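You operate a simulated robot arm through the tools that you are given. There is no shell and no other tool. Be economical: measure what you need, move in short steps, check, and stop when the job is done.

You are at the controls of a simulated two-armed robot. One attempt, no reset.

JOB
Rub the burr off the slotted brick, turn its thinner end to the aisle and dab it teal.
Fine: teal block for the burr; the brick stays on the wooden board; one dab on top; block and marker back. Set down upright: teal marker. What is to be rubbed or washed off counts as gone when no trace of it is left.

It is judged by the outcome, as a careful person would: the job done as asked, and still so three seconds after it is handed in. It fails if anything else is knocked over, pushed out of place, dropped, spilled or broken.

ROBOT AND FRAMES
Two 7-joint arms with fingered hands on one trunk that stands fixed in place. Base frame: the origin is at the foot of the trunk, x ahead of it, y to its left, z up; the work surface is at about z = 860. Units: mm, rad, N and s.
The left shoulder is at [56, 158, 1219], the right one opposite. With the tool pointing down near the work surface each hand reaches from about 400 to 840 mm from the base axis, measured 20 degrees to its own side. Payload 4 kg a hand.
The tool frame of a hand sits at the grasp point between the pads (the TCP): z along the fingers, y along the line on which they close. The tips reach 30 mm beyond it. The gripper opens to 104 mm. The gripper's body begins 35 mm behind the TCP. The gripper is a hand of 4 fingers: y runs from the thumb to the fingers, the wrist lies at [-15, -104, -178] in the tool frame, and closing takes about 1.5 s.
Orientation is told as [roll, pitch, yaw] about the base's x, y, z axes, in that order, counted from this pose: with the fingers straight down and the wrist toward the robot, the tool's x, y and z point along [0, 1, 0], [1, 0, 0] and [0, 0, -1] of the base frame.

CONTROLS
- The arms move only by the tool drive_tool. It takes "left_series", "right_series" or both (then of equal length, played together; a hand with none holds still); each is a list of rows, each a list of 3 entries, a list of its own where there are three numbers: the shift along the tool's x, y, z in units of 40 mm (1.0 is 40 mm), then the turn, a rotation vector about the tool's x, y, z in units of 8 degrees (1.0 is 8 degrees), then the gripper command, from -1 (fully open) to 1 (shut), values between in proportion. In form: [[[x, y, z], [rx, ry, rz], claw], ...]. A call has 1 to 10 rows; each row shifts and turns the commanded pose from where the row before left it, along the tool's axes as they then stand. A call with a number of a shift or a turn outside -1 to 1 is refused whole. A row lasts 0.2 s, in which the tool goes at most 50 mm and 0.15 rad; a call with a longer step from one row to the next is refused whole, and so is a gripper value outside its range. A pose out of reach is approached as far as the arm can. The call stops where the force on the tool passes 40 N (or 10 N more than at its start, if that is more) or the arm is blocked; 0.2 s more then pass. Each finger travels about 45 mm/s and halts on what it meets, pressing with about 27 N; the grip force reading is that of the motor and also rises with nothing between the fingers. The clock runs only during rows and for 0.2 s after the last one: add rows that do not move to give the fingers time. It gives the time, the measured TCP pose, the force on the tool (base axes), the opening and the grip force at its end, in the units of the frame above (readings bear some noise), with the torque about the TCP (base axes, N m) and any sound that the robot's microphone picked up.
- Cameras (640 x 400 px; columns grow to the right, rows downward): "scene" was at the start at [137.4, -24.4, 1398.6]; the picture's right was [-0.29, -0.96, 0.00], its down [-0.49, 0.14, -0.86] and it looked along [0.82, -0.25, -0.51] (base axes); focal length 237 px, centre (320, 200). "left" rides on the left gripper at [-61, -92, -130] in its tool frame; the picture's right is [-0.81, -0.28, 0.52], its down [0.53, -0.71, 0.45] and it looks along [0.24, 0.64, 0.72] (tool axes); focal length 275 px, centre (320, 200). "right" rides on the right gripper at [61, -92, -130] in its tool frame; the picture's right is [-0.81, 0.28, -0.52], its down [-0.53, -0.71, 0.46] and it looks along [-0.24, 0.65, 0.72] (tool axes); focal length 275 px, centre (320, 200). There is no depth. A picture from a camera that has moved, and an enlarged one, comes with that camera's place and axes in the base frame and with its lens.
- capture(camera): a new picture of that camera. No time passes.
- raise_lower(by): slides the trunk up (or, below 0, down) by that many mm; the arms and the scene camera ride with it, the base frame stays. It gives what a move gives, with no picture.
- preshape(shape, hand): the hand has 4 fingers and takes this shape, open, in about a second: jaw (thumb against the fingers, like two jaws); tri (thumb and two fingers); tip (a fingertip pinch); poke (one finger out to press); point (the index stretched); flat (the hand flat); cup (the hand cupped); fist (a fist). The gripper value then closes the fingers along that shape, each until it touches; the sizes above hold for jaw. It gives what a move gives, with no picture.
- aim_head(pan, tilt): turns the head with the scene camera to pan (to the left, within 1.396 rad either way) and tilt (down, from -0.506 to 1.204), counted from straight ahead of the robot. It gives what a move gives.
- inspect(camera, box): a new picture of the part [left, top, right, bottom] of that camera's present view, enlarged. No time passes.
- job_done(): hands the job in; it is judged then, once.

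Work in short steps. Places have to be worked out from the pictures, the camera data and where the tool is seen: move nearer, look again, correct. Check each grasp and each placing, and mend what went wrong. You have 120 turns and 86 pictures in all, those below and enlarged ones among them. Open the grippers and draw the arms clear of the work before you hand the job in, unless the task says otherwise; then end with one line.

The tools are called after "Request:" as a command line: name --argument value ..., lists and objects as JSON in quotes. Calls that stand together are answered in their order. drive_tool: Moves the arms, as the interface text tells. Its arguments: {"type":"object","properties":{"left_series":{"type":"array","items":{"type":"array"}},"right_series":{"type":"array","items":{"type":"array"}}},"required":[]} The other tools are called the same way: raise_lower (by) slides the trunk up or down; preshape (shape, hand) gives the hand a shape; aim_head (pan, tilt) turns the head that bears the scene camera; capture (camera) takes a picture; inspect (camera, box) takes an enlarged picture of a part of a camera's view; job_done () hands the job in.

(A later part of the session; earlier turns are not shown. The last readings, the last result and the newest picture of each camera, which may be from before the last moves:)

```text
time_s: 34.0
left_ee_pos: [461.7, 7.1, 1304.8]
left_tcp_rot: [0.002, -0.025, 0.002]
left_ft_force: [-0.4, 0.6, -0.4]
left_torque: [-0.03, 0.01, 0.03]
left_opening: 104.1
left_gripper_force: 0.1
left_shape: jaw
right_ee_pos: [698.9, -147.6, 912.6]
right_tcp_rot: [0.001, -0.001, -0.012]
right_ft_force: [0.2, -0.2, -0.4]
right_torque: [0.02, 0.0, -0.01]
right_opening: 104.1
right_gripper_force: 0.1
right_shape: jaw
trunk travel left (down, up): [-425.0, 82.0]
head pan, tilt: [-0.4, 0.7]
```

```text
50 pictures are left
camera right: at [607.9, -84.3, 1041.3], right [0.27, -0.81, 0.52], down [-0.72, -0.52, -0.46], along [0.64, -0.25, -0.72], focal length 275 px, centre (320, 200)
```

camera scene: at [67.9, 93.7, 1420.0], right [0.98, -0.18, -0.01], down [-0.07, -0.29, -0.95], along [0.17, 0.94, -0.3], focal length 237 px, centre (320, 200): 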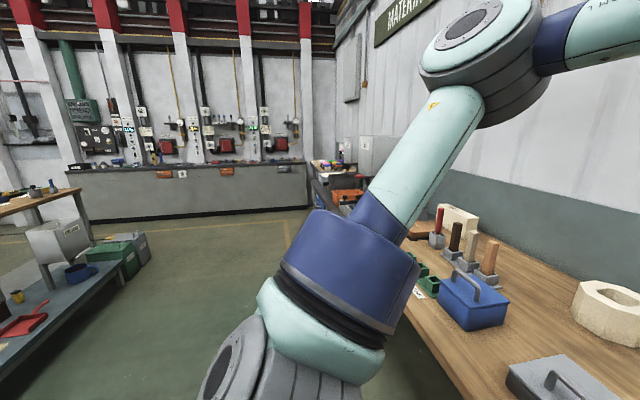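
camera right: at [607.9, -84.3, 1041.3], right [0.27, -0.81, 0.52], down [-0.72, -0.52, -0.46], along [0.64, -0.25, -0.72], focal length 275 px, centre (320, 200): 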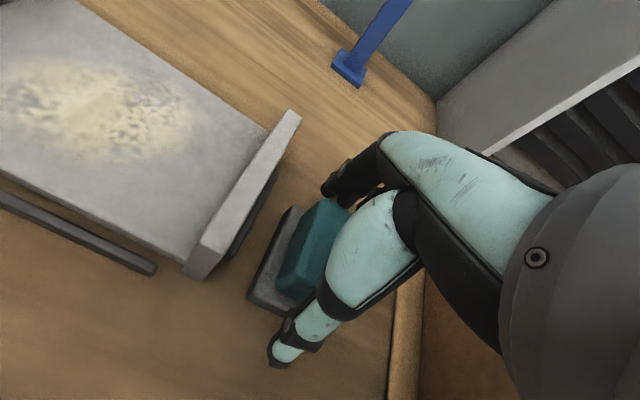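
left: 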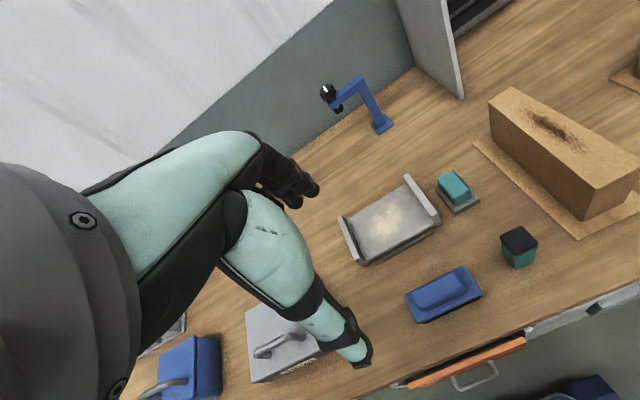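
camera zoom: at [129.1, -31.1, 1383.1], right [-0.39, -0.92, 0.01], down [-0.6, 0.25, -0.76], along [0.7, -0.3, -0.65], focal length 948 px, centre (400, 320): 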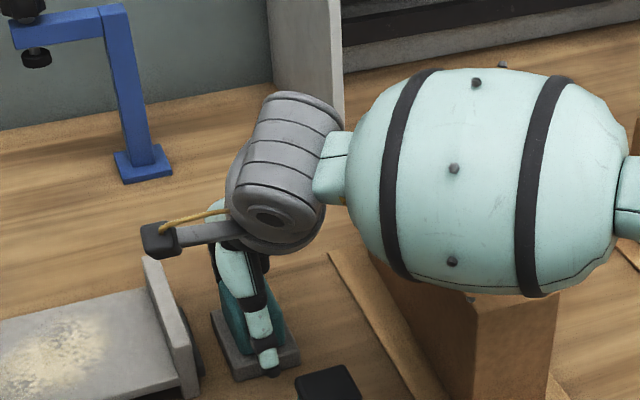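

The handle sits between thumb and fingers, so I'll close.

Request:
drive_tool --right_series '[[[0, 0, 0], [0, 0, 0], 0], [[0, 0, 0], [0, 0, 0], 0.3], [[0, 0, 0], [0, 0, 0], 0.6], [[0, 0, 0], [0, 0, 0], 1], [[0, 0, 0], [0, 0, 0], 1], [[0, 0, 0], [0, 0, 0], 1], [[0, 0, 0], [0, 0, 0], 1], [[0, 0, 0], [0, 0, 0], 1], [[0, 0, 0], [0, 0, 0], 1]]'

Request:
capture --camera "right"

```text
time_s: 36.0
left_ee_pos: [462.3, 6.5, 1304.3]
left_tcp_rot: [0.001, -0.027, 0.002]
left_ft_force: [0.4, -0.6, 0.5]
left_torque: [0.01, -0.01, -0.02]
left_opening: 103.9
left_gripper_force: 0.0
left_shape: jaw
right_ee_pos: [699.6, -147.3, 912.0]
right_tcp_rot: [0.003, -0.001, -0.013]
right_ft_force: [0.2, 0.0, -0.2]
right_torque: [-0.03, -0.03, 0.01]
right_opening: 56.3
right_gripper_force: 26.7
right_shape: jaw
trunk travel left (down, up): [-425.0, 82.0]
head pan, tilt: [-0.4, 0.7]
```

```text
49 pictures are left
camera right: at [608.0, -84.1, 1041.4], right [0.27, -0.81, 0.52], down [-0.72, -0.52, -0.46], along [0.64, -0.25, -0.73], focal length 275 px, centre (320, 200)
```

right: 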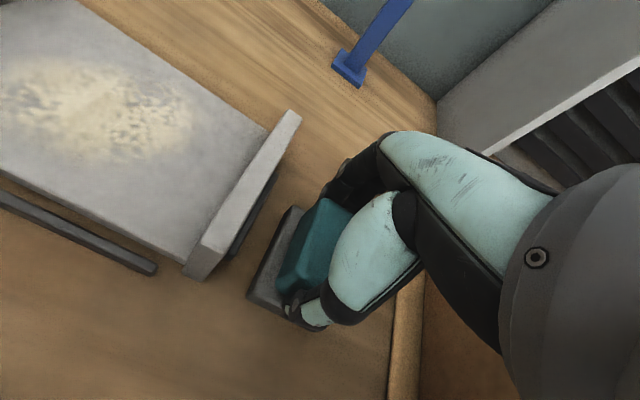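

Gripped at 56 mm with 27 N. I'll lift 60 mm and check that the grey plate comes along.

Request:
drive_tool --right_series '[[[0, 0, -0.5], [0, 0, 0], 1], [[0, 0, -0.5], [0, 0, 0], 1], [[0, 0, -0.5], [0, 0, 0], 1], [[0, 0, 0], [0, 0, 0], 1]]'

Request:
capture --camera "right"

Request:
inspect --camera "scene" --box '[240, 120, 360, 220]'

```text
time_s: 37.0
left_ee_pos: [462.2, 5.8, 1304.8]
left_tcp_rot: [0.002, -0.023, 0.002]
left_ft_force: [-0.3, 0.5, 0.3]
left_torque: [-0.02, 0.0, 0.0]
left_opening: 103.9
left_gripper_force: 0.1
left_shape: jaw
right_ee_pos: [700.6, -147.4, 970.9]
right_tcp_rot: [0.003, 0.002, -0.013]
right_ft_force: [0.7, 0.0, -1.9]
right_torque: [0.03, -0.01, 0.0]
right_opening: 56.1
right_gripper_force: 27.4
right_shape: jaw
trunk travel left (down, up): [-425.0, 82.0]
head pan, tilt: [-0.4, 0.7]
```

```text
48 pictures are left
camera right: at [608.8, -83.9, 1100.7], right [0.27, -0.81, 0.52], down [-0.72, -0.52, -0.46], along [0.64, -0.25, -0.73], focal length 275 px, centre (320, 200)
```

right: 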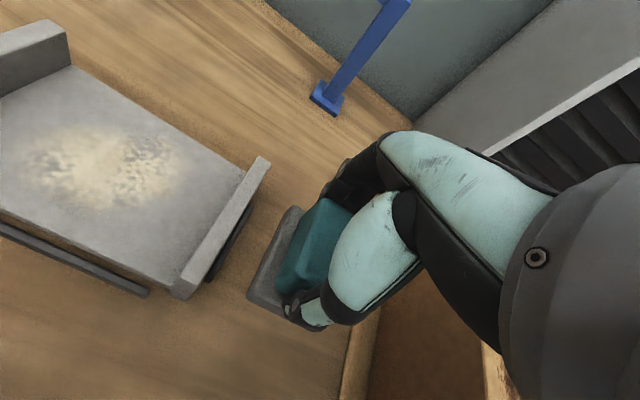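

```text
4.00 times, centred on (300, 170) of scene
camera zoom: at [129.6, -31.2, 1383.0], right [-0.39, -0.92, 0.01], down [-0.6, 0.25, -0.76], along [0.7, -0.3, -0.65], focal length 948 px, centre (400, 320)
```

zoom: 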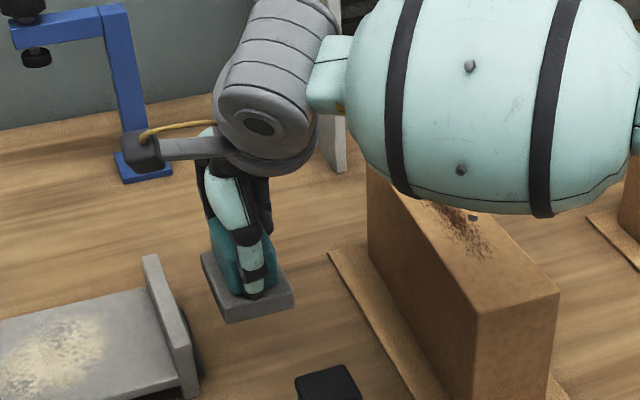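

The whole block came up, so its sole is 52 mm below the TCP. I'll raise it, carry it over the burr at about (657,-302), then lower towards contact near TCP z≈1032.

Request:
drive_tool --right_series '[[[0, 0, -0.95], [0, 0, 0], 1], [[0, 0, -0.95], [0, 0, 0], 1], [[0, 0, -0.8], [0, 0, 0], 1], [[-0.8, -0.22, 0], [0, 0, 0], 1], [[-0.8, -0.22, 0], [0, 0, 0], 1], [[-0.8, -0.22, 0], [0, 0, 0], 1], [[-0.8, -0.22, 0], [0, 0, 0], 1], [[-0.65, -0.2, 0.2], [0, 0, 0], 1], [[0, 0, 0.2], [0, 0, 0], 1], [[0, 0, 0], [0, 0, 0], 1]]'

Request:
capture --camera "right"

Request:
inspect --camera "scene" --box '[280, 80, 440, 220]'

```text
time_s: 39.2
left_ee_pos: [462.3, 7.6, 1304.5]
left_tcp_rot: [0.001, -0.023, 0.0]
left_ft_force: [-0.1, 0.6, -0.6]
left_torque: [0.02, 0.01, -0.01]
left_opening: 104.0
left_gripper_force: 0.0
left_shape: jaw
right_ee_pos: [655.6, -301.9, 1062.6]
right_tcp_rot: [0.001, 0.001, -0.012]
right_ft_force: [-0.3, -0.1, -1.4]
right_torque: [0.0, 0.0, -0.02]
right_opening: 56.3
right_gripper_force: 26.7
right_shape: jaw
trunk travel left (down, up): [-425.0, 82.0]
head pan, tilt: [-0.4, 0.7]
```

```text
46 pictures are left
camera right: at [564.2, -239.5, 1193.5], right [0.27, -0.81, 0.52], down [-0.72, -0.52, -0.46], along [0.64, -0.25, -0.73], focal length 275 px, centre (320, 200)
```

right: 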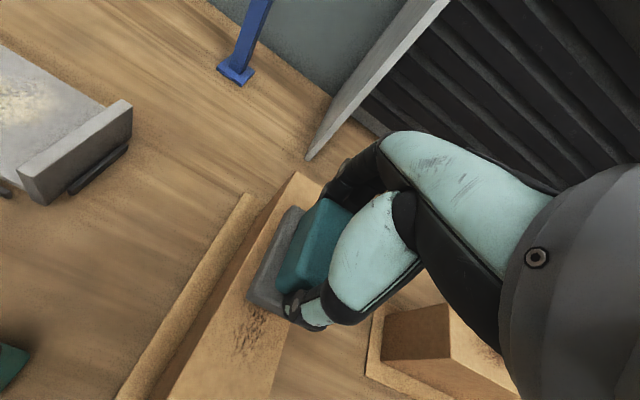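

```text
2.86 times, centred on (360, 150) of scene
camera zoom: at [129.4, -31.4, 1383.0], right [-0.39, -0.92, 0.01], down [-0.6, 0.25, -0.76], along [0.7, -0.3, -0.65], focal length 677 px, centre (206, 343)
```

zoom: 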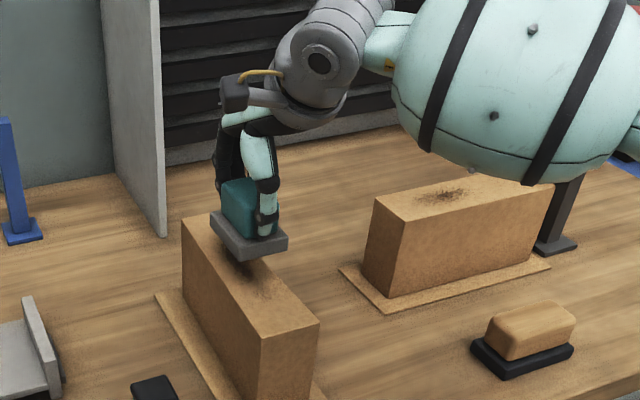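

It's lined up over the burr. Lowering gently to contact.

Request:
drive_tool --right_series '[[[0, 0, 0.3], [0, 0, 0], 1], [[0, 0, 0.2], [0, 0, 0], 1], [[0, 0, 0.1], [0, 0, 0], 1], [[0, 0, 0.05], [0, 0, 0], 1], [[0, 0, 0.05], [0, 0, 0], 1], [[0, 0, 0], [0, 0, 0], 1]]'

```text
time_s: 40.6
left_ee_pos: [462.7, 8.3, 1304.2]
left_tcp_rot: [0.003, -0.027, 0.003]
left_ft_force: [0.0, -0.2, 0.5]
left_torque: [0.03, 0.02, -0.03]
left_opening: 103.9
left_gripper_force: 0.0
left_shape: jaw
right_ee_pos: [653.6, -301.6, 1034.7]
right_tcp_rot: [0.001, 0.0, -0.011]
right_ft_force: [-0.5, 0.4, -1.7]
right_torque: [0.0, 0.02, -0.01]
right_opening: 56.0
right_gripper_force: 26.9
right_shape: jaw
trunk travel left (down, up): [-425.0, 82.0]
head pan, tilt: [-0.4, 0.7]
```

Request:
drive_tool --right_series '[[[0, 0, 0.06], [0, 0, 0], 1], [[0, 0, 0.05], [0, 0, 0], 1], [[0, 0, 0.05], [0, 0, 0], 1], [[0, 0, 0], [0, 0, 0], 1]]'

```text
time_s: 41.6
left_ee_pos: [462.0, 6.0, 1305.4]
left_tcp_rot: [0.002, -0.027, 0.003]
left_ft_force: [-0.3, -0.3, 0.2]
left_torque: [-0.02, 0.02, -0.01]
left_opening: 103.9
left_gripper_force: 0.0
left_shape: jaw
right_ee_pos: [655.0, -301.1, 1029.0]
right_tcp_rot: [0.001, 0.0, -0.012]
right_ft_force: [0.5, -0.8, 1.1]
right_torque: [0.01, 0.0, -0.01]
right_opening: 56.1
right_gripper_force: 27.0
right_shape: jaw
trunk travel left (down, up): [-425.0, 82.0]
head pan, tilt: [-0.4, 0.7]
```

Contact at z≈1029. I'll press slightly more and stroke along x: forward 56 mm, back 112, then to the centre.

Request:
drive_tool --right_series '[[[0, 0, 0.06], [0, 0, 0], 1], [[0, 0.7, 0], [0, 0, 0], 1], [[0, 0.7, 0], [0, 0, 0], 1], [[0, -0.7, 0], [0, 0, 0], 1], [[0, -0.7, 0], [0, 0, 0], 1], [[0, -0.7, 0], [0, 0, 0], 1], [[0, -0.7, 0], [0, 0, 0], 1], [[0, 0.7, 0], [0, 0, 0], 1], [[0, 0.7, 0], [0, 0, 0], 1], [[0, 0, 0], [0, 0, 0], 1]]'

Request:
inspect --camera "scene" --box '[280, 80, 440, 220]'

```text
time_s: 43.8
left_ee_pos: [460.4, 7.6, 1304.9]
left_tcp_rot: [0.002, -0.026, 0.0]
left_ft_force: [0.9, 0.7, -0.4]
left_torque: [0.02, 0.02, 0.0]
left_opening: 103.8
left_gripper_force: 0.1
left_shape: jaw
right_ee_pos: [653.2, -299.9, 1028.4]
right_tcp_rot: [0.001, -0.002, -0.01]
right_ft_force: [2.5, 2.1, 9.1]
right_torque: [0.09, -0.14, 0.02]
right_opening: 56.3
right_gripper_force: 27.3
right_shape: jaw
trunk travel left (down, up): [-425.0, 82.0]
head pan, tilt: [-0.4, 0.7]
```

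```text
2.86 times, centred on (360, 150) of scene
camera zoom: at [127.0, -30.6, 1383.2], right [-0.39, -0.92, 0.01], down [-0.6, 0.25, -0.76], along [0.7, -0.3, -0.65], focal length 677 px, centre (206, 343)
```

zoom: 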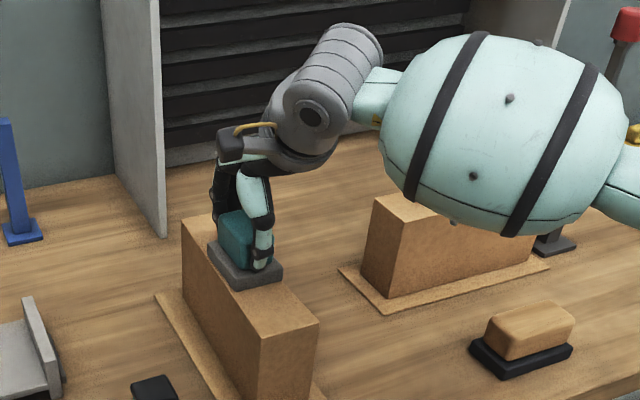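

About 10 N of pressure, the brick hasn't moved, and the burr looks fainter. More strokes with small y offsets.

Request:
drive_tool --right_series '[[[0.2, 0.75, 0], [0, 0, 0], 1], [[0, 0.75, 0], [0, 0, 0], 1], [[0, -0.75, 0], [0, 0, 0], 1], [[0, -0.75, 0], [0, 0, 0], 1], [[0, -0.75, 0], [0, 0, 0], 1], [[0, -0.75, 0], [0, 0, 0], 1], [[-0.4, 0.75, 0], [0, 0, 0], 1], [[0, 0.75, 0], [0, 0, 0], 1], [[0, 0.75, 0], [0, 0, 0], 1], [[0, 0.75, 0], [0, 0, 0], 1]]'

Request:
drive_tool --right_series '[[[0.1, -0.75, 0.02], [0, 0, 0], 1], [[0, -0.75, 0], [0, 0, 0], 1], [[0, -0.75, 0], [0, 0, 0], 1], [[0, -0.75, 0], [0, 0, 0], 1], [[0.1, 0.75, 0], [0, 0, 0], 1], [[0, 0.75, 0], [0, 0, 0], 1], [[0, 0.75, 0], [0, 0, 0], 1], [[0, 0.75, 0], [0, 0, 0], 1], [[0, -0.75, 0], [0, 0, 0], 1], [[0, -0.75, 0], [0, 0, 0], 1]]'

Request:
drive_tool --right_series '[[[0, 0, -0.95], [0, 0, 0], 1], [[0, 0, -0.95], [0, 0, 0], 1], [[0.8, 0.2, -0.2], [0, 0, 0], 1], [[0.8, 0.2, 0], [0, 0, 0], 1], [[0.8, 0.2, 0], [0, 0, 0], 1], [[0.8, 0.2, 0], [0, 0, 0], 1], [[0.6, 0.3, 0], [0, 0, 0], 1], [[0, 0, 0], [0, 0, 0], 1]]'

Request:
inspect --camera "scene" --box '[300, 100, 420, 220]'

Request:
capture --camera "right"

```text
time_s: 46.0
left_ee_pos: [462.2, 8.1, 1305.6]
left_tcp_rot: [0.002, -0.027, 0.002]
left_ft_force: [0.2, 0.1, 0.0]
left_torque: [-0.01, 0.03, 0.05]
left_opening: 103.9
left_gripper_force: 0.0
left_shape: jaw
right_ee_pos: [715.0, -309.1, 1028.0]
right_tcp_rot: [0.001, -0.001, -0.01]
right_ft_force: [-5.7, 0.0, 11.2]
right_torque: [0.01, 0.12, 0.02]
right_opening: 56.1
right_gripper_force: 27.3
right_shape: jaw
trunk travel left (down, up): [-425.0, 82.0]
head pan, tilt: [-0.4, 0.7]
```

```text
time_s: 48.2
left_ee_pos: [459.8, 7.2, 1306.1]
left_tcp_rot: [0.001, -0.029, 0.003]
left_ft_force: [-0.4, -0.1, 0.4]
left_torque: [0.03, 0.01, 0.01]
left_opening: 104.1
left_gripper_force: 0.1
left_shape: jaw
right_ee_pos: [651.5, -301.5, 1027.4]
right_tcp_rot: [0.0, 0.0, -0.012]
right_ft_force: [2.0, -0.6, 10.4]
right_torque: [-0.02, -0.18, 0.01]
right_opening: 56.4
right_gripper_force: 27.1
right_shape: jaw
trunk travel left (down, up): [-425.0, 82.0]
head pan, tilt: [-0.4, 0.7]
```

```text
time_s: 50.0
left_ee_pos: [462.4, 7.2, 1305.4]
left_tcp_rot: [0.001, -0.027, 0.001]
left_ft_force: [-0.5, 0.5, 0.3]
left_torque: [0.02, -0.02, 0.01]
left_opening: 104.1
left_gripper_force: 0.1
left_shape: jaw
right_ee_pos: [701.5, -149.6, 1109.1]
right_tcp_rot: [0.002, -0.001, -0.013]
right_ft_force: [0.1, -0.7, -2.0]
right_torque: [0.0, 0.0, 0.01]
right_opening: 56.4
right_gripper_force: 27.4
right_shape: jaw
trunk travel left (down, up): [-425.0, 82.0]
head pan, tilt: [-0.4, 0.7]
```

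```text
3.33 times, centred on (360, 160) of scene
camera zoom: at [128.6, -31.9, 1383.1], right [-0.39, -0.92, 0.0], down [-0.6, 0.25, -0.76], along [0.7, -0.3, -0.65], focal length 790 px, centre (187, 333)
```

zoom: 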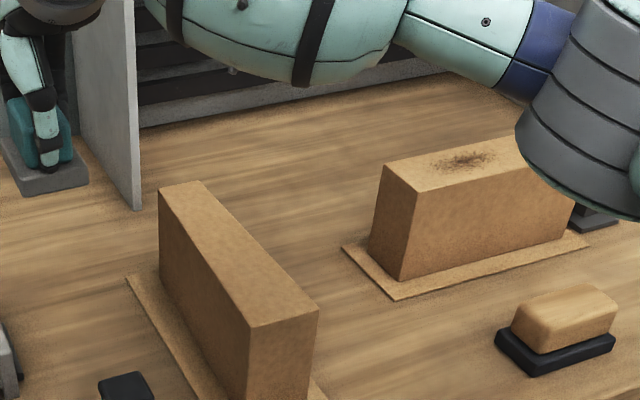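

```text
42 pictures are left
camera right: at [609.4, -86.6, 1240.2], right [0.27, -0.81, 0.52], down [-0.72, -0.52, -0.46], along [0.64, -0.25, -0.72], focal length 275 px, centre (320, 200)
```

right: 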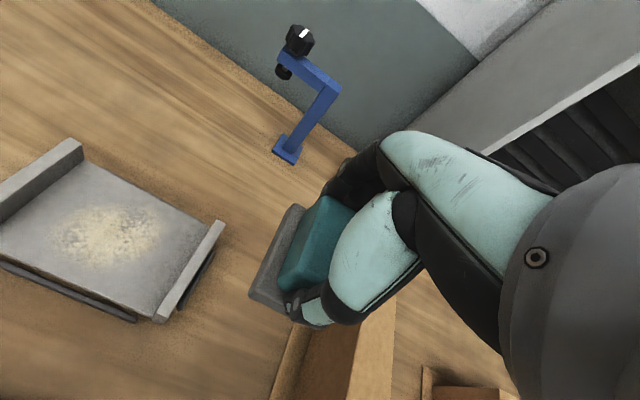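

The burr looks gone. I'll check the top more closely before putting the block back.

Request:
inspect --camera "scene" --box '[325, 130, 400, 180]'

```text
8.00 times, centred on (362, 155) of scene
camera zoom: at [128.6, -31.9, 1383.1], right [-0.39, -0.92, 0.0], down [-0.6, 0.25, -0.76], along [0.7, -0.3, -0.65], focal length 1896 px, centre (-20, 560)
```

zoom: 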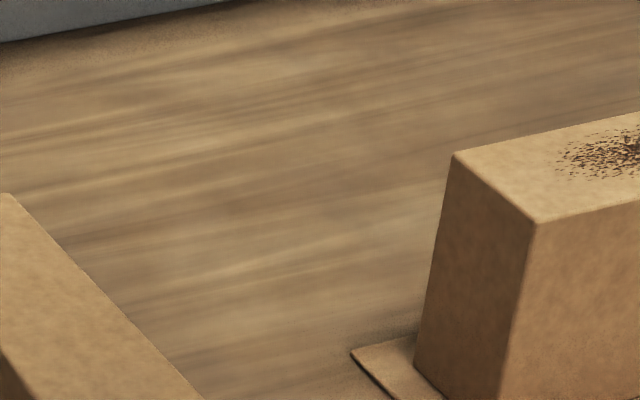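

Clean. Now setting the block back exactly where it was (700,-147, TCP z 912).

Request:
drive_tool --right_series '[[[0.05, -0.03, 0.9], [0, 0, 0], 1], [[0, 0, 0.9], [0, 0, 0], 1], [[0, 0, 0.9], [0, 0, 0], 1], [[0, 0, 0.9], [0, 0, 0], 1], [[0, 0, 0.8], [0, 0, 0], 1], [[0, 0, 0.3], [0, 0, 0], 1], [[0, 0, 0.1], [0, 0, 0], 1], [[0, 0, 0.05], [0, 0, 0], 1], [[0, 0, 0], [0, 0, 0], 1]]'

```text
time_s: 52.0
left_ee_pos: [462.0, 8.0, 1305.2]
left_tcp_rot: [0.001, -0.026, 0.002]
left_ft_force: [-0.4, 0.4, 0.6]
left_torque: [0.0, -0.04, -0.02]
left_opening: 104.0
left_gripper_force: 0.0
left_shape: jaw
right_ee_pos: [698.7, -146.3, 915.9]
right_tcp_rot: [0.001, 0.0, -0.012]
right_ft_force: [0.4, 0.1, -2.2]
right_torque: [-0.04, 0.03, 0.01]
right_opening: 56.0
right_gripper_force: 27.0
right_shape: jaw
trunk travel left (down, up): [-425.0, 82.0]
head pan, tilt: [-0.4, 0.7]
```

Request:
drive_tool --right_series '[[[-0.02, 0.02, 0.06], [0, 0, 0], 1], [[0, 0, 0.04], [0, 0, 0], 1], [[0, 0, 0], [0, 0, 0], 1]]'

```text
time_s: 52.8
left_ee_pos: [462.7, 7.8, 1304.2]
left_tcp_rot: [0.003, -0.026, 0.001]
left_ft_force: [-0.5, 0.8, -0.5]
left_torque: [0.0, -0.03, 0.02]
left_opening: 104.1
left_gripper_force: 0.0
left_shape: jaw
right_ee_pos: [702.4, -147.9, 910.7]
right_tcp_rot: [0.003, 0.001, -0.013]
right_ft_force: [-0.4, 0.1, -1.6]
right_torque: [0.02, -0.01, 0.0]
right_opening: 56.1
right_gripper_force: 27.4
right_shape: jaw
trunk travel left (down, up): [-425.0, 82.0]
head pan, tilt: [-0.4, 0.7]
```

Request:
drive_tool --right_series '[[[0, -0.05, 0.03], [0, 0, 0], 1], [[0, 0, 0.02], [0, 0, 0], 1], [[0, 0, 0], [0, 0, 0], 1]]'

```text
time_s: 53.6
left_ee_pos: [463.2, 7.6, 1304.5]
left_tcp_rot: [0.001, -0.026, 0.003]
left_ft_force: [0.8, -0.3, 0.0]
left_torque: [0.0, -0.01, 0.0]
left_opening: 104.3
left_gripper_force: 0.2
left_shape: jaw
right_ee_pos: [698.7, -149.1, 910.1]
right_tcp_rot: [0.002, -0.001, -0.014]
right_ft_force: [-0.1, -0.2, -1.1]
right_torque: [0.0, -0.01, 0.01]
right_opening: 56.1
right_gripper_force: 26.7
right_shape: jaw
trunk travel left (down, up): [-425.0, 82.0]
head pan, tilt: [-0.4, 0.7]
```

It's about touching (force easing from -2 N). Release, then rise.

Request:
drive_tool --right_series '[[[0, 0, 0.02], [0, 0, 0], 1], [[0, 0, 0], [0, 0, 0], 0.3], [[0, 0, 0], [0, 0, 0], -0.3], [[0, 0, 0], [0, 0, 0], -1], [[0, 0, 0], [0, 0, 0], -1], [[0, 0, 0], [0, 0, 0], -1], [[0, 0, 0], [0, 0, 0], -1], [[0, 0, 0], [0, 0, 0], -1]]'

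Request:
drive_tool --right_series '[[[0, 0, -0.5], [0, 0, 0], -1], [[0, 0, -0.9], [0, 0, 0], -1], [[0, 0, -0.9], [0, 0, 0], -1], [[0, 0, -0.9], [0, 0, 0], -1], [[0, 0, -0.9], [0, 0, 0], -1], [[0, -0.5, -0.8], [0, 0, 0], -1], [[-0.7, -0.5, 0], [0, 0, 0], -1], [[-0.7, -0.2, 0], [0, 0, 0], -1], [[-0.7, 0, 0], [0, 0, 0], -1], [[-0.7, 0, 0], [0, 0, 0], -1]]'

Request:
capture --camera "right"

```text
time_s: 55.4
left_ee_pos: [461.7, 7.3, 1304.3]
left_tcp_rot: [0.0, -0.025, 0.003]
left_ft_force: [0.3, 0.3, 0.5]
left_torque: [-0.01, -0.02, -0.01]
left_opening: 104.2
left_gripper_force: 0.0
left_shape: jaw
right_ee_pos: [700.2, -148.5, 908.5]
right_tcp_rot: [0.001, 0.0, -0.012]
right_ft_force: [0.2, -0.6, 0.0]
right_torque: [0.02, -0.01, 0.01]
right_opening: 103.5
right_gripper_force: 0.1
right_shape: jaw
trunk travel left (down, up): [-425.0, 82.0]
head pan, tilt: [-0.4, 0.7]
```

```text
time_s: 57.6
left_ee_pos: [461.7, 6.3, 1305.1]
left_tcp_rot: [0.004, -0.025, 0.002]
left_ft_force: [0.0, -0.1, 0.4]
left_torque: [0.04, -0.02, -0.01]
left_opening: 104.1
left_gripper_force: 0.0
left_shape: jaw
right_ee_pos: [650.4, -263.0, 1105.8]
right_tcp_rot: [0.004, -0.001, -0.01]
right_ft_force: [0.2, 0.8, 0.4]
right_torque: [0.0, 0.03, -0.04]
right_opening: 103.9
right_gripper_force: 0.1
right_shape: jaw
trunk travel left (down, up): [-425.0, 82.0]
head pan, tilt: [-0.4, 0.7]
```

```text
40 pictures are left
camera right: at [557.6, -198.9, 1236.1], right [0.27, -0.81, 0.52], down [-0.72, -0.52, -0.46], along [0.64, -0.25, -0.73], focal length 275 px, centre (320, 200)
```

right: 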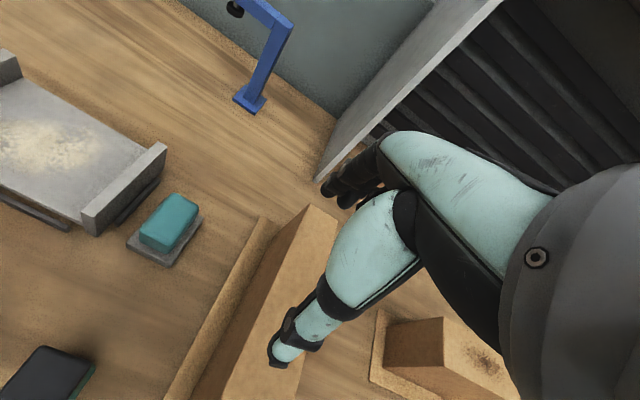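

Block is back in place. Turning the brick 180° needs a wide yaw range, so I'll test how far the right hand can yaw: counter-clockwise over the brick first.

Request:
drive_tool --right_series '[[[-0.9, 0, 0], [0, 0, 0], -1], [[0, 0, 0], [0, 0, -1], -1], [[0, 0, 0], [0, 0, -1], -1], [[0, 0, 0], [0, 0, -1], -1], [[0, 0, 0], [0, 0, -1], -1], [[0, 0, 0], [0, 0, -1], -1], [[0, 0, 0], [0, 0, -1], -1], [[0, 0, 0], [0, 0, -1], -1], [[0, 0, 0], [0, 0, -1], -1]]'

```text
time_s: 59.6
left_ee_pos: [460.8, 7.6, 1304.6]
left_tcp_rot: [0.0, -0.024, 0.002]
left_ft_force: [0.4, 0.6, -0.3]
left_torque: [-0.04, 0.0, 0.01]
left_opening: 104.1
left_gripper_force: 0.0
left_shape: jaw
right_ee_pos: [638.8, -285.3, 1107.1]
right_tcp_rot: [-0.035, -0.01, 0.464]
right_ft_force: [-0.1, -1.2, 0.0]
right_torque: [0.03, 0.03, -0.01]
right_opening: 103.7
right_gripper_force: 0.0
right_shape: jaw
right hand out of reach, approached as far as the arm can: row 5, 6, 7, 8, 9
trunk travel left (down, up): [-425.0, 82.0]
head pan, tilt: [-0.4, 0.7]
```

Upper limit is about +27°. Now testing clockwise, with the hand a bit closer to the robot.

Request:
drive_tool --right_series '[[[0, 0, -0.3], [0, 0, 1], -1], [[0, 0, -0.3], [0, 0, 1], -1], [[0, 0, 0], [0, 0, 1], -1], [[0.7, -0.6, 0], [0, 0, 1], -1], [[0.7, -0.4, 0], [0, 0, 1], -1], [[0, 0, 0], [0, 0, 1], -1], [[0, 0, 0], [0, 0, 1], -1], [[0, 0, 0], [0, 0, 1], -1], [[0, 0, 0], [0, 0, 1], -1], [[0, 0, 0], [0, 0, 1], -1]]'

Request:
drive_tool --right_series '[[[0, 0, 0], [0, 0, 1], -1], [[0, 0, 0], [0, 0, 1], -1], [[0, 0, 0], [0, 0, 1], -1], [[0, 0, 0], [0, 0, 1], -1], [[0, 0, 0], [0, 0, 1], -1], [[0, 0, 0], [0, 0, 1], -1], [[0, 0, 0], [0, 0, 1], -1], [[0, 0, 0], [0, 0, 1], -1], [[0, 0, 0], [0, 0, 1], -1], [[0, 0, 0], [0, 0, 1], -1]]'

Request:
drive_tool --right_series '[[[0, 0, 0], [0, 0, 1], -1], [[0, 0, 0], [0, 0, 1], -1], [[0, 0, 0], [0, 0, 1], -1], [[0, 0, 0], [0, 0, 1], -1], [[0, 0, 0], [0, 0, 0], -1]]'

Request:
capture --camera "right"

```text
time_s: 61.8
left_ee_pos: [461.8, 8.4, 1304.9]
left_tcp_rot: [0.001, -0.025, 0.001]
left_ft_force: [-0.1, 0.8, -0.1]
left_torque: [-0.01, -0.01, 0.0]
left_opening: 104.0
left_gripper_force: 0.0
left_shape: jaw
right_ee_pos: [599.1, -228.0, 1128.1]
right_tcp_rot: [0.005, -0.038, -0.933]
right_ft_force: [-0.4, 0.7, -0.5]
right_torque: [-0.04, 0.01, 0.0]
right_opening: 103.9
right_gripper_force: 0.1
right_shape: jaw
trunk travel left (down, up): [-425.0, 82.0]
head pan, tilt: [-0.4, 0.7]
```

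```text
time_s: 64.0
left_ee_pos: [462.4, 7.8, 1304.2]
left_tcp_rot: [0.002, -0.024, 0.002]
left_ft_force: [0.1, -0.4, 0.1]
left_torque: [0.01, -0.01, -0.01]
left_opening: 104.1
left_gripper_force: 0.0
left_shape: jaw
right_ee_pos: [601.5, -227.2, 1128.4]
right_tcp_rot: [0.037, -0.001, -2.33]
right_ft_force: [-0.6, -0.6, -0.6]
right_torque: [-0.01, 0.03, 0.0]
right_opening: 103.6
right_gripper_force: 0.0
right_shape: jaw
trunk travel left (down, up): [-425.0, 82.0]
head pan, tilt: [-0.4, 0.7]
```

```text
time_s: 65.2
left_ee_pos: [461.0, 8.9, 1304.4]
left_tcp_rot: [0.002, -0.025, 0.002]
left_ft_force: [1.1, 0.3, 1.0]
left_torque: [0.02, 0.03, -0.01]
left_opening: 103.7
left_gripper_force: 0.1
left_shape: jaw
right_ee_pos: [585.0, -230.5, 1122.3]
right_tcp_rot: [0.03, 0.02, -2.887]
right_ft_force: [0.0, 0.6, -0.1]
right_torque: [-0.01, 0.04, 0.02]
right_opening: 103.6
right_gripper_force: 0.1
right_shape: jaw
right hand out of reach, approached as far as the arm can: row 3, 4
trunk travel left (down, up): [-425.0, 82.0]
head pan, tilt: [-0.4, 0.7]
```

```text
39 pictures are left
camera right: at [684.9, -260.9, 1254.9], right [-0.48, 0.73, 0.49], down [0.57, 0.68, -0.46], along [-0.66, 0.06, -0.75], focal length 275 px, centre (320, 200)
```

right: 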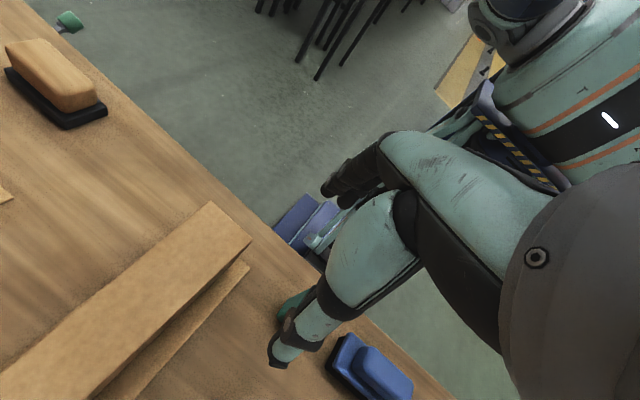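

The hand reaches yaw -165°…+27°, which is enough for two grips. First grip at yaw -90° and turn counter-clockwise to about +26°, then regrip the near end at about -154° and finish at -90°. I'll set yaw -90° over the brick's centre, (659,-302).

Request:
drive_tool --right_series '[[[0, 0, 0], [0, 0, -1], -1], [[0, 0, 0], [0, 0, -1], -1], [[0, 0, 0], [0, 0, -1], -1], [[0, 0, 0], [0, 0, -1], -1], [[0, 0, 0], [0, 0, -1], -1], [[0, 0, 0], [0, 0, -1], -1], [[0, 0, 0], [0, 0, -1], -1], [[0, 0, 0], [0, 0, -1], -1], [[0, 0, 0], [0, 0, -1], -1], [[0, 0, 0], [0, 0, -0.43], -1]]'

Request:
drive_tool --right_series '[[[0.9, 0.9, 0], [0, 0, 0], -1], [[0.9, 0.9, 0], [0, 0, 0], -1], [[0, 0, 0.5], [0, 0, 0], -1], [[0, 0, 0], [0, 0, 0], -1]]'

Request:
capture --camera "right"

```text
time_s: 67.4
left_ee_pos: [461.5, 7.0, 1305.6]
left_tcp_rot: [0.002, -0.026, 0.002]
left_ft_force: [-0.3, -0.2, 0.7]
left_torque: [-0.04, 0.0, -0.02]
left_opening: 104.1
left_gripper_force: 0.1
left_shape: jaw
right_ee_pos: [583.6, -230.5, 1120.3]
right_tcp_rot: [0.027, -0.026, -1.566]
right_ft_force: [-0.4, -0.3, -0.3]
right_torque: [0.0, 0.0, 0.0]
right_opening: 103.6
right_gripper_force: 0.0
right_shape: jaw
trunk travel left (down, up): [-425.0, 82.0]
head pan, tilt: [-0.4, 0.7]
```

```text
refused: row 1 steps farther than a row can; nothing moved
```

```text
38 pictures are left
camera right: at [639.6, -133.6, 1250.0], right [-0.82, -0.26, 0.5], down [-0.52, 0.7, -0.49], along [-0.22, -0.66, -0.71], focal length 275 px, centre (320, 200)
```

right: 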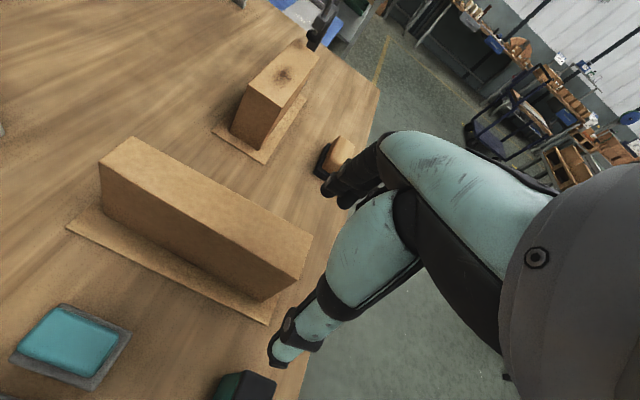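

The brick top is clean, with its centre confirmed near (660,-300.5). Moving over it in smaller steps and levelling.

Request:
drive_tool --right_series '[[[0.64, 0.59, 0], [-0.19, -0.19, 0], -1], [[0.64, 0.59, 0], [0, 0, 0], -1], [[0.64, 0.59, 0], [0, 0, 0], -1], [[0, 0, 0.8], [0, 0, 0], -1], [[0, 0, 0.8], [0, 0, 0], -1], [[0, 0, 0], [0, 0, 0], -1]]'

Request:
capture --camera "right"

Request:
inspect --camera "scene" --box '[280, 80, 440, 220]'

```text
time_s: 68.8
left_ee_pos: [461.5, 8.0, 1305.4]
left_tcp_rot: [0.003, -0.027, 0.001]
left_ft_force: [0.3, 0.3, 0.0]
left_torque: [0.0, 0.0, 0.01]
left_opening: 104.0
left_gripper_force: 0.1
left_shape: jaw
right_ee_pos: [658.8, -305.4, 1062.3]
right_tcp_rot: [-0.001, -0.052, -1.569]
right_ft_force: [0.6, -0.6, 0.1]
right_torque: [0.02, 0.03, 0.0]
right_opening: 104.0
right_gripper_force: 0.1
right_shape: jaw
trunk travel left (down, up): [-425.0, 82.0]
head pan, tilt: [-0.4, 0.7]
```

```text
37 pictures are left
camera right: at [718.4, -205.6, 1186.6], right [-0.81, -0.25, 0.53], down [-0.53, 0.69, -0.49], along [-0.24, -0.68, -0.69], focal length 275 px, centre (320, 200)
```

right: 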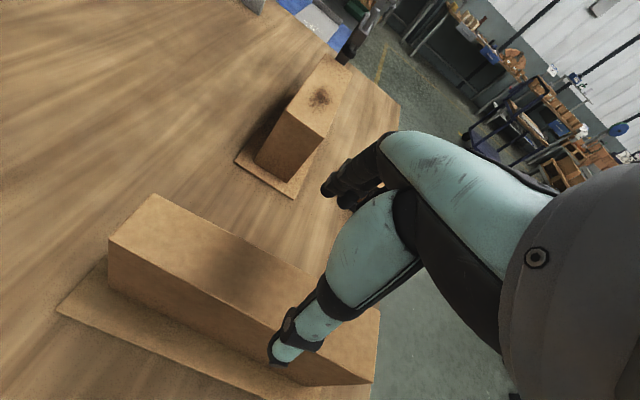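

```text
2.86 times, centred on (360, 150) of scene
camera zoom: at [129.0, -30.8, 1383.1], right [-0.39, -0.92, 0.01], down [-0.6, 0.25, -0.76], along [0.7, -0.3, -0.65], focal length 677 px, centre (206, 343)
```

zoom: 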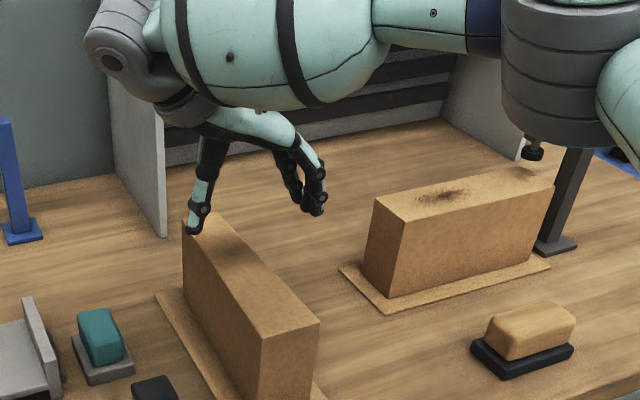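

Tilt correction was the wrong sign; fixing it with y, then descending to z≈956 so the fingers straddle the brick.

Request:
drive_tool --right_series '[[[0.03, -0.11, 0], [0, 0.37, 0], -1], [[0, 0, 0.7], [0, 0, 0], -1], [[0, 0, 0.7], [0, 0, 0], -1], [[0, 0, 0.7], [0, 0, 0], -1], [[0, 0, 0.4], [0, 0, 0], -1], [[0, 0, 0.15], [0, 0, 0], -1], [[0, 0, 0], [0, 0, 0], -1]]'

Request:
capture --camera "right"

```text
time_s: 70.4
left_ee_pos: [461.7, 6.9, 1304.3]
left_tcp_rot: [0.001, -0.026, 0.001]
left_ft_force: [-0.1, -0.1, 0.0]
left_torque: [-0.02, 0.0, 0.01]
left_opening: 103.9
left_gripper_force: 0.0
left_shape: jaw
right_ee_pos: [667.1, -305.3, 954.6]
right_tcp_rot: [0.052, -0.053, -1.569]
right_ft_force: [-0.4, 0.7, 0.3]
right_torque: [0.01, 0.02, 0.0]
right_opening: 103.8
right_gripper_force: 0.1
right_shape: jaw
trunk travel left (down, up): [-425.0, 82.0]
head pan, tilt: [-0.4, 0.7]
```

```text
35 pictures are left
camera right: at [721.2, -206.3, 1082.3], right [-0.84, -0.25, 0.49], down [-0.51, 0.69, -0.52], along [-0.21, -0.68, -0.7], focal length 275 px, centre (320, 200)
```

right: 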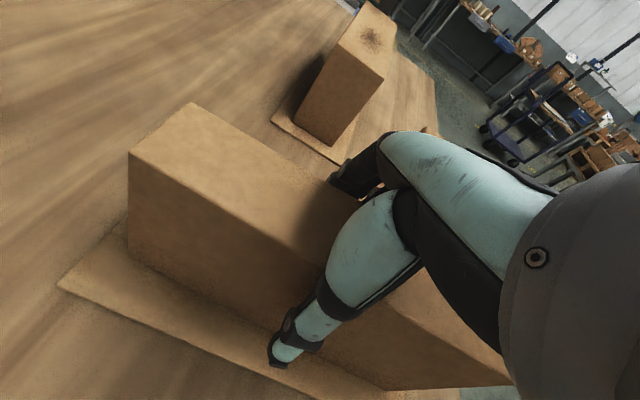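

The tilt convention is clear now: roll is about tool y, pitch about tool x. Levelling and recentring.

Request:
drive_tool --right_series '[[[-0.15, -0.11, 0], [0.38, -0.37, 0], -1], [[0, 0, 0], [0, 0, 0], -1]]'

```text
time_s: 71.0
left_ee_pos: [461.9, 7.5, 1305.3]
left_tcp_rot: [0.001, -0.025, 0.003]
left_ft_force: [0.3, -0.3, -0.5]
left_torque: [0.01, 0.02, 0.05]
left_opening: 104.2
left_gripper_force: 0.0
left_shape: jaw
right_ee_pos: [661.4, -300.2, 953.5]
right_tcp_rot: [-0.001, 0.002, -1.568]
right_ft_force: [-0.4, 0.2, -0.3]
right_torque: [0.02, 0.0, -0.01]
right_opening: 103.9
right_gripper_force: 0.0
right_shape: jaw
trunk travel left (down, up): [-425.0, 82.0]
head pan, tilt: [-0.4, 0.7]
```

Level and centred at (661,-300,953.5). Closing on the brick.

Request:
drive_tool --right_series '[[[0, 0, 0], [0, 0, 0], 0], [[0, 0, 0], [0, 0, 0], 0.3], [[0, 0, 0], [0, 0, 0], 0.6], [[0, 0, 0], [0, 0, 0], 1], [[0, 0, 0], [0, 0, 0], 1], [[0, 0, 0], [0, 0, 0], 1], [[0, 0, 0], [0, 0, 0], 1], [[0, 0, 0], [0, 0, 0], 1]]'

Request:
drive_tool --right_series '[[[0, 0, -0.05], [0, 0, 0], 1], [[0, 0, -0.05], [0, 0, 0], 1], [[0, 0, 0], [0, 0, 0], 1]]'

Request:
capture --camera "right"

```text
time_s: 72.8
left_ee_pos: [462.1, 8.6, 1304.6]
left_tcp_rot: [0.001, -0.025, 0.002]
left_ft_force: [-0.4, -0.1, -0.4]
left_torque: [0.02, -0.01, 0.0]
left_opening: 104.2
left_gripper_force: 0.0
left_shape: jaw
right_ee_pos: [661.0, -301.6, 953.1]
right_tcp_rot: [-0.002, -0.001, -1.568]
right_ft_force: [0.4, 0.5, 0.6]
right_torque: [0.03, -0.01, 0.1]
right_opening: 49.1
right_gripper_force: 27.4
right_shape: jaw
trunk travel left (down, up): [-425.0, 82.0]
head pan, tilt: [-0.4, 0.7]
```

```text
time_s: 73.6
left_ee_pos: [462.9, 7.7, 1304.2]
left_tcp_rot: [0.003, -0.025, 0.0]
left_ft_force: [-0.3, -0.4, 1.2]
left_torque: [-0.02, -0.01, 0.0]
left_opening: 103.8
left_gripper_force: 0.0
left_shape: jaw
right_ee_pos: [660.7, -301.5, 957.1]
right_tcp_rot: [-0.004, 0.0, -1.569]
right_ft_force: [0.4, 0.0, -0.3]
right_torque: [-0.01, -0.03, 0.0]
right_opening: 49.2
right_gripper_force: 26.9
right_shape: jaw
trunk travel left (down, up): [-425.0, 82.0]
head pan, tilt: [-0.4, 0.7]
```

```text
34 pictures are left
camera right: at [722.3, -208.7, 1086.5], right [-0.81, -0.28, 0.52], down [-0.54, 0.71, -0.45], along [-0.24, -0.64, -0.72], focal length 275 px, centre (320, 200)
```

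right: 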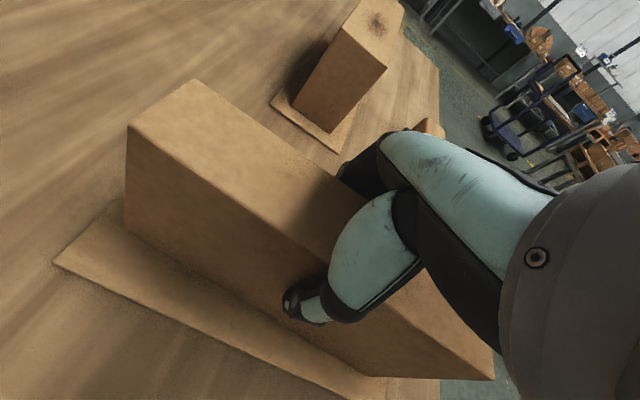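

Barely any weight is showing, so either the brick is very light or the fingers slid. A small test turn of 16°, then look.

Request:
drive_tool --right_series '[[[0, 0, 0], [0, 0, -0.5], 1], [[0, 0, 0], [0, 0, -0.5], 1], [[0, 0, 0], [0, 0, -0.5], 1], [[0, 0, 0], [0, 0, -0.5], 1], [[0, 0, 0], [0, 0, 0], 1]]'

Request:
capture --camera "right"

Request:
inspect --camera "scene" --box '[280, 80, 440, 220]'

```text
time_s: 74.8
left_ee_pos: [463.2, 7.9, 1304.2]
left_tcp_rot: [0.002, -0.025, 0.002]
left_ft_force: [-0.3, -0.1, 0.3]
left_torque: [0.03, 0.01, 0.02]
left_opening: 104.0
left_gripper_force: 0.0
left_shape: jaw
right_ee_pos: [661.1, -301.9, 957.0]
right_tcp_rot: [0.0, 0.003, -1.288]
right_ft_force: [0.1, -0.5, -10.4]
right_torque: [0.01, -0.07, 0.0]
right_opening: 49.2
right_gripper_force: 27.5
right_shape: jaw
trunk travel left (down, up): [-425.0, 82.0]
head pan, tilt: [-0.4, 0.7]
```

```text
33 pictures are left
camera right: at [694.1, -195.3, 1087.1], right [-0.7, -0.49, 0.52], down [-0.71, 0.54, -0.45], along [-0.06, -0.69, -0.72], focal length 275 px, centre (320, 200)
```

right: 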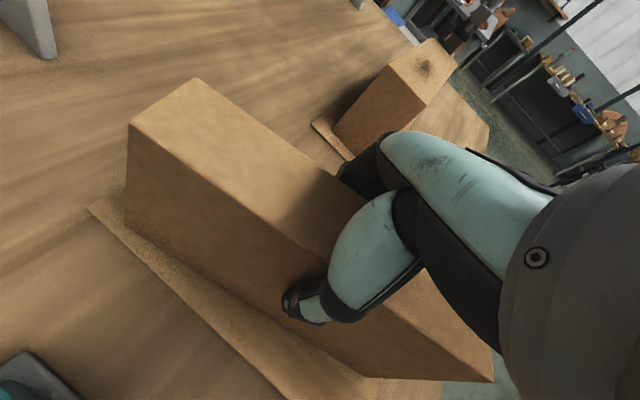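

```text
2.86 times, centred on (360, 150) of scene
camera zoom: at [130.7, -31.6, 1382.9], right [-0.39, -0.92, 0.01], down [-0.6, 0.25, -0.76], along [0.7, -0.3, -0.65], focal length 677 px, centre (206, 343)
```

zoom: 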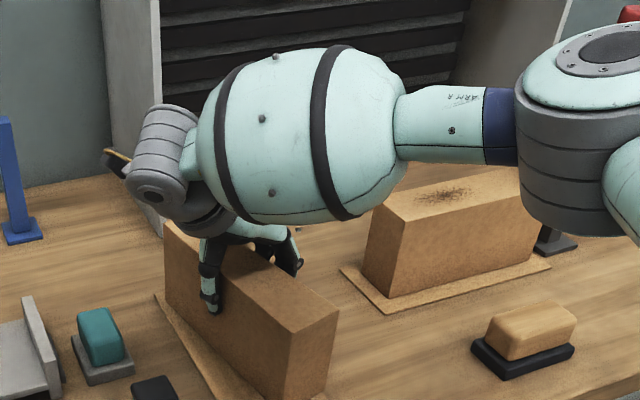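

The brick turns with the hand (10 N weight, just off the board) and the board stays put. Continuing counter-clockwise.

Request:
drive_tool --right_series '[[[0, 0, 0], [0, 0, -0.8], 1], [[0, 0, 0], [0, 0, -0.8], 1], [[0, 0, 0], [0, 0, -0.8], 1], [[0, 0, 0], [0, 0, -0.8], 1], [[0, 0, 0], [0, 0, -0.8], 1], [[0, 0, 0], [0, 0, -0.8], 1], [[0, 0, 0], [0, 0, -0.8], 1], [[0, 0, 0], [0, 0, -0.8], 1], [[0, 0, 0], [0, 0, -0.8], 1], [[0, 0, 0], [0, 0, 0], 1]]'

Request:
inspect --camera "scene" --box '[260, 80, 440, 220]'

```text
time_s: 77.0
left_ee_pos: [462.8, 8.0, 1305.3]
left_tcp_rot: [0.002, -0.023, 0.002]
left_ft_force: [0.6, -0.4, -0.1]
left_torque: [0.0, -0.03, -0.01]
left_opening: 104.2
left_gripper_force: 0.0
left_shape: jaw
right_ee_pos: [662.3, -301.0, 957.8]
right_tcp_rot: [0.0, 0.001, -0.284]
right_ft_force: [0.3, 0.4, -10.4]
right_torque: [0.04, -0.02, 0.02]
right_opening: 48.7
right_gripper_force: 26.7
right_shape: jaw
trunk travel left (down, up): [-425.0, 82.0]
head pan, tilt: [-0.4, 0.7]
```

```text
2.86 times, centred on (350, 150) of scene
camera zoom: at [130.8, -31.5, 1382.9], right [-0.39, -0.92, 0.01], down [-0.6, 0.25, -0.76], along [0.7, -0.3, -0.65], focal length 677 px, centre (234, 343)
```

zoom: 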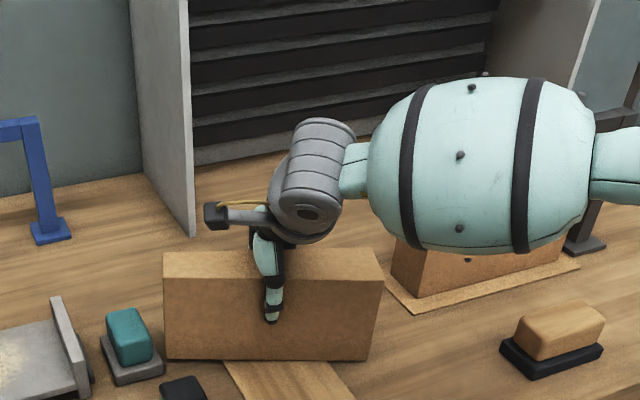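

Clear of the teal block. Continuing to about +25° yaw.

Request:
drive_tool --right_series '[[[0, 0, 0], [0, 0, -0.8], 1], [[0, 0, 0], [0, 0, -0.8], 1], [[0, 0, 0], [0, 0, -0.8], 1], [[0, 0, 0], [0, 0, -0.8], 1], [[0, 0, 0], [0, 0, -0.8], 1], [[0, 0, 0], [0, 0, -0.8], 1], [[0, 0, 0], [0, 0, 0], 1]]'

Request:
inspect --camera "scene" --box '[260, 80, 440, 220]'

```text
time_s: 78.6
left_ee_pos: [462.6, 7.9, 1303.9]
left_tcp_rot: [0.001, -0.023, 0.002]
left_ft_force: [0.2, -0.8, 0.2]
left_torque: [-0.04, 0.02, -0.03]
left_opening: 104.0
left_gripper_force: 0.1
left_shape: jaw
right_ee_pos: [661.1, -301.9, 956.8]
right_tcp_rot: [0.004, 0.002, 0.388]
right_ft_force: [0.0, -0.6, -10.4]
right_torque: [0.06, -0.01, -0.02]
right_opening: 48.9
right_gripper_force: 27.3
right_shape: jaw
trunk travel left (down, up): [-425.0, 82.0]
head pan, tilt: [-0.4, 0.7]
```

```text
2.86 times, centred on (350, 150) of scene
camera zoom: at [130.6, -31.7, 1382.9], right [-0.39, -0.92, 0.01], down [-0.6, 0.25, -0.76], along [0.7, -0.3, -0.65], focal length 677 px, centre (234, 343)
```

zoom: 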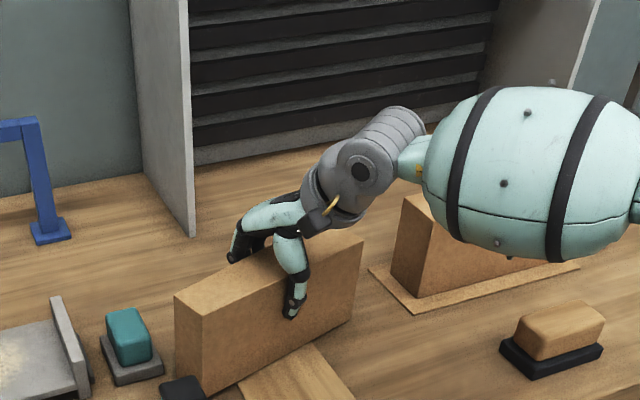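

It's turned 112°. I'll check the newly exposed end for the slot, then lower onto the board.

Request:
inspect --camera "scene" --box '[300, 160, 380, 230]'

Request:
drive_tool --right_series '[[[0, 0, 0.05], [0, 0, 0], 1], [[0, 0, 0.05], [0, 0, 0], 1], [[0, 0, 0], [0, 0, 0], 1]]'

```text
5.71 times, centred on (340, 195) of scene
camera zoom: at [130.6, -31.7, 1382.9], right [-0.39, -0.92, 0.01], down [-0.6, 0.25, -0.76], along [0.7, -0.3, -0.65], focal length 1354 px, centre (206, 229)
```

zoom: 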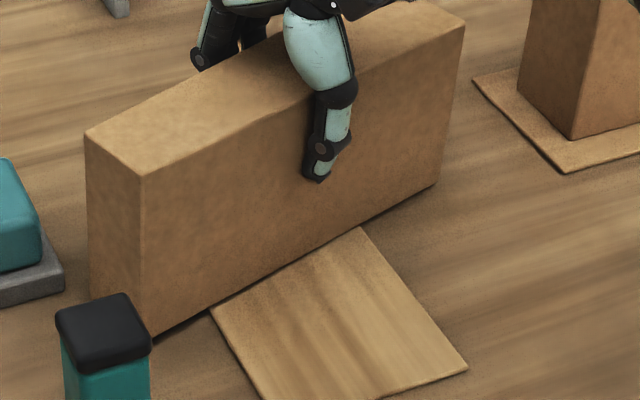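

```text
time_s: 79.4
left_ee_pos: [463.6, 8.4, 1304.4]
left_tcp_rot: [0.002, -0.023, 0.002]
left_ft_force: [-0.1, 1.0, 1.4]
left_torque: [0.0, 0.04, 0.0]
left_opening: 104.0
left_gripper_force: 0.2
left_shape: jaw
right_ee_pos: [660.9, -300.2, 955.5]
right_tcp_rot: [0.001, -0.003, 0.388]
right_ft_force: [0.1, 2.1, -3.1]
right_torque: [0.01, -0.01, 0.03]
right_opening: 49.0
right_gripper_force: 27.0
right_shape: jaw
trunk travel left (down, up): [-425.0, 82.0]
head pan, tilt: [-0.4, 0.7]
```

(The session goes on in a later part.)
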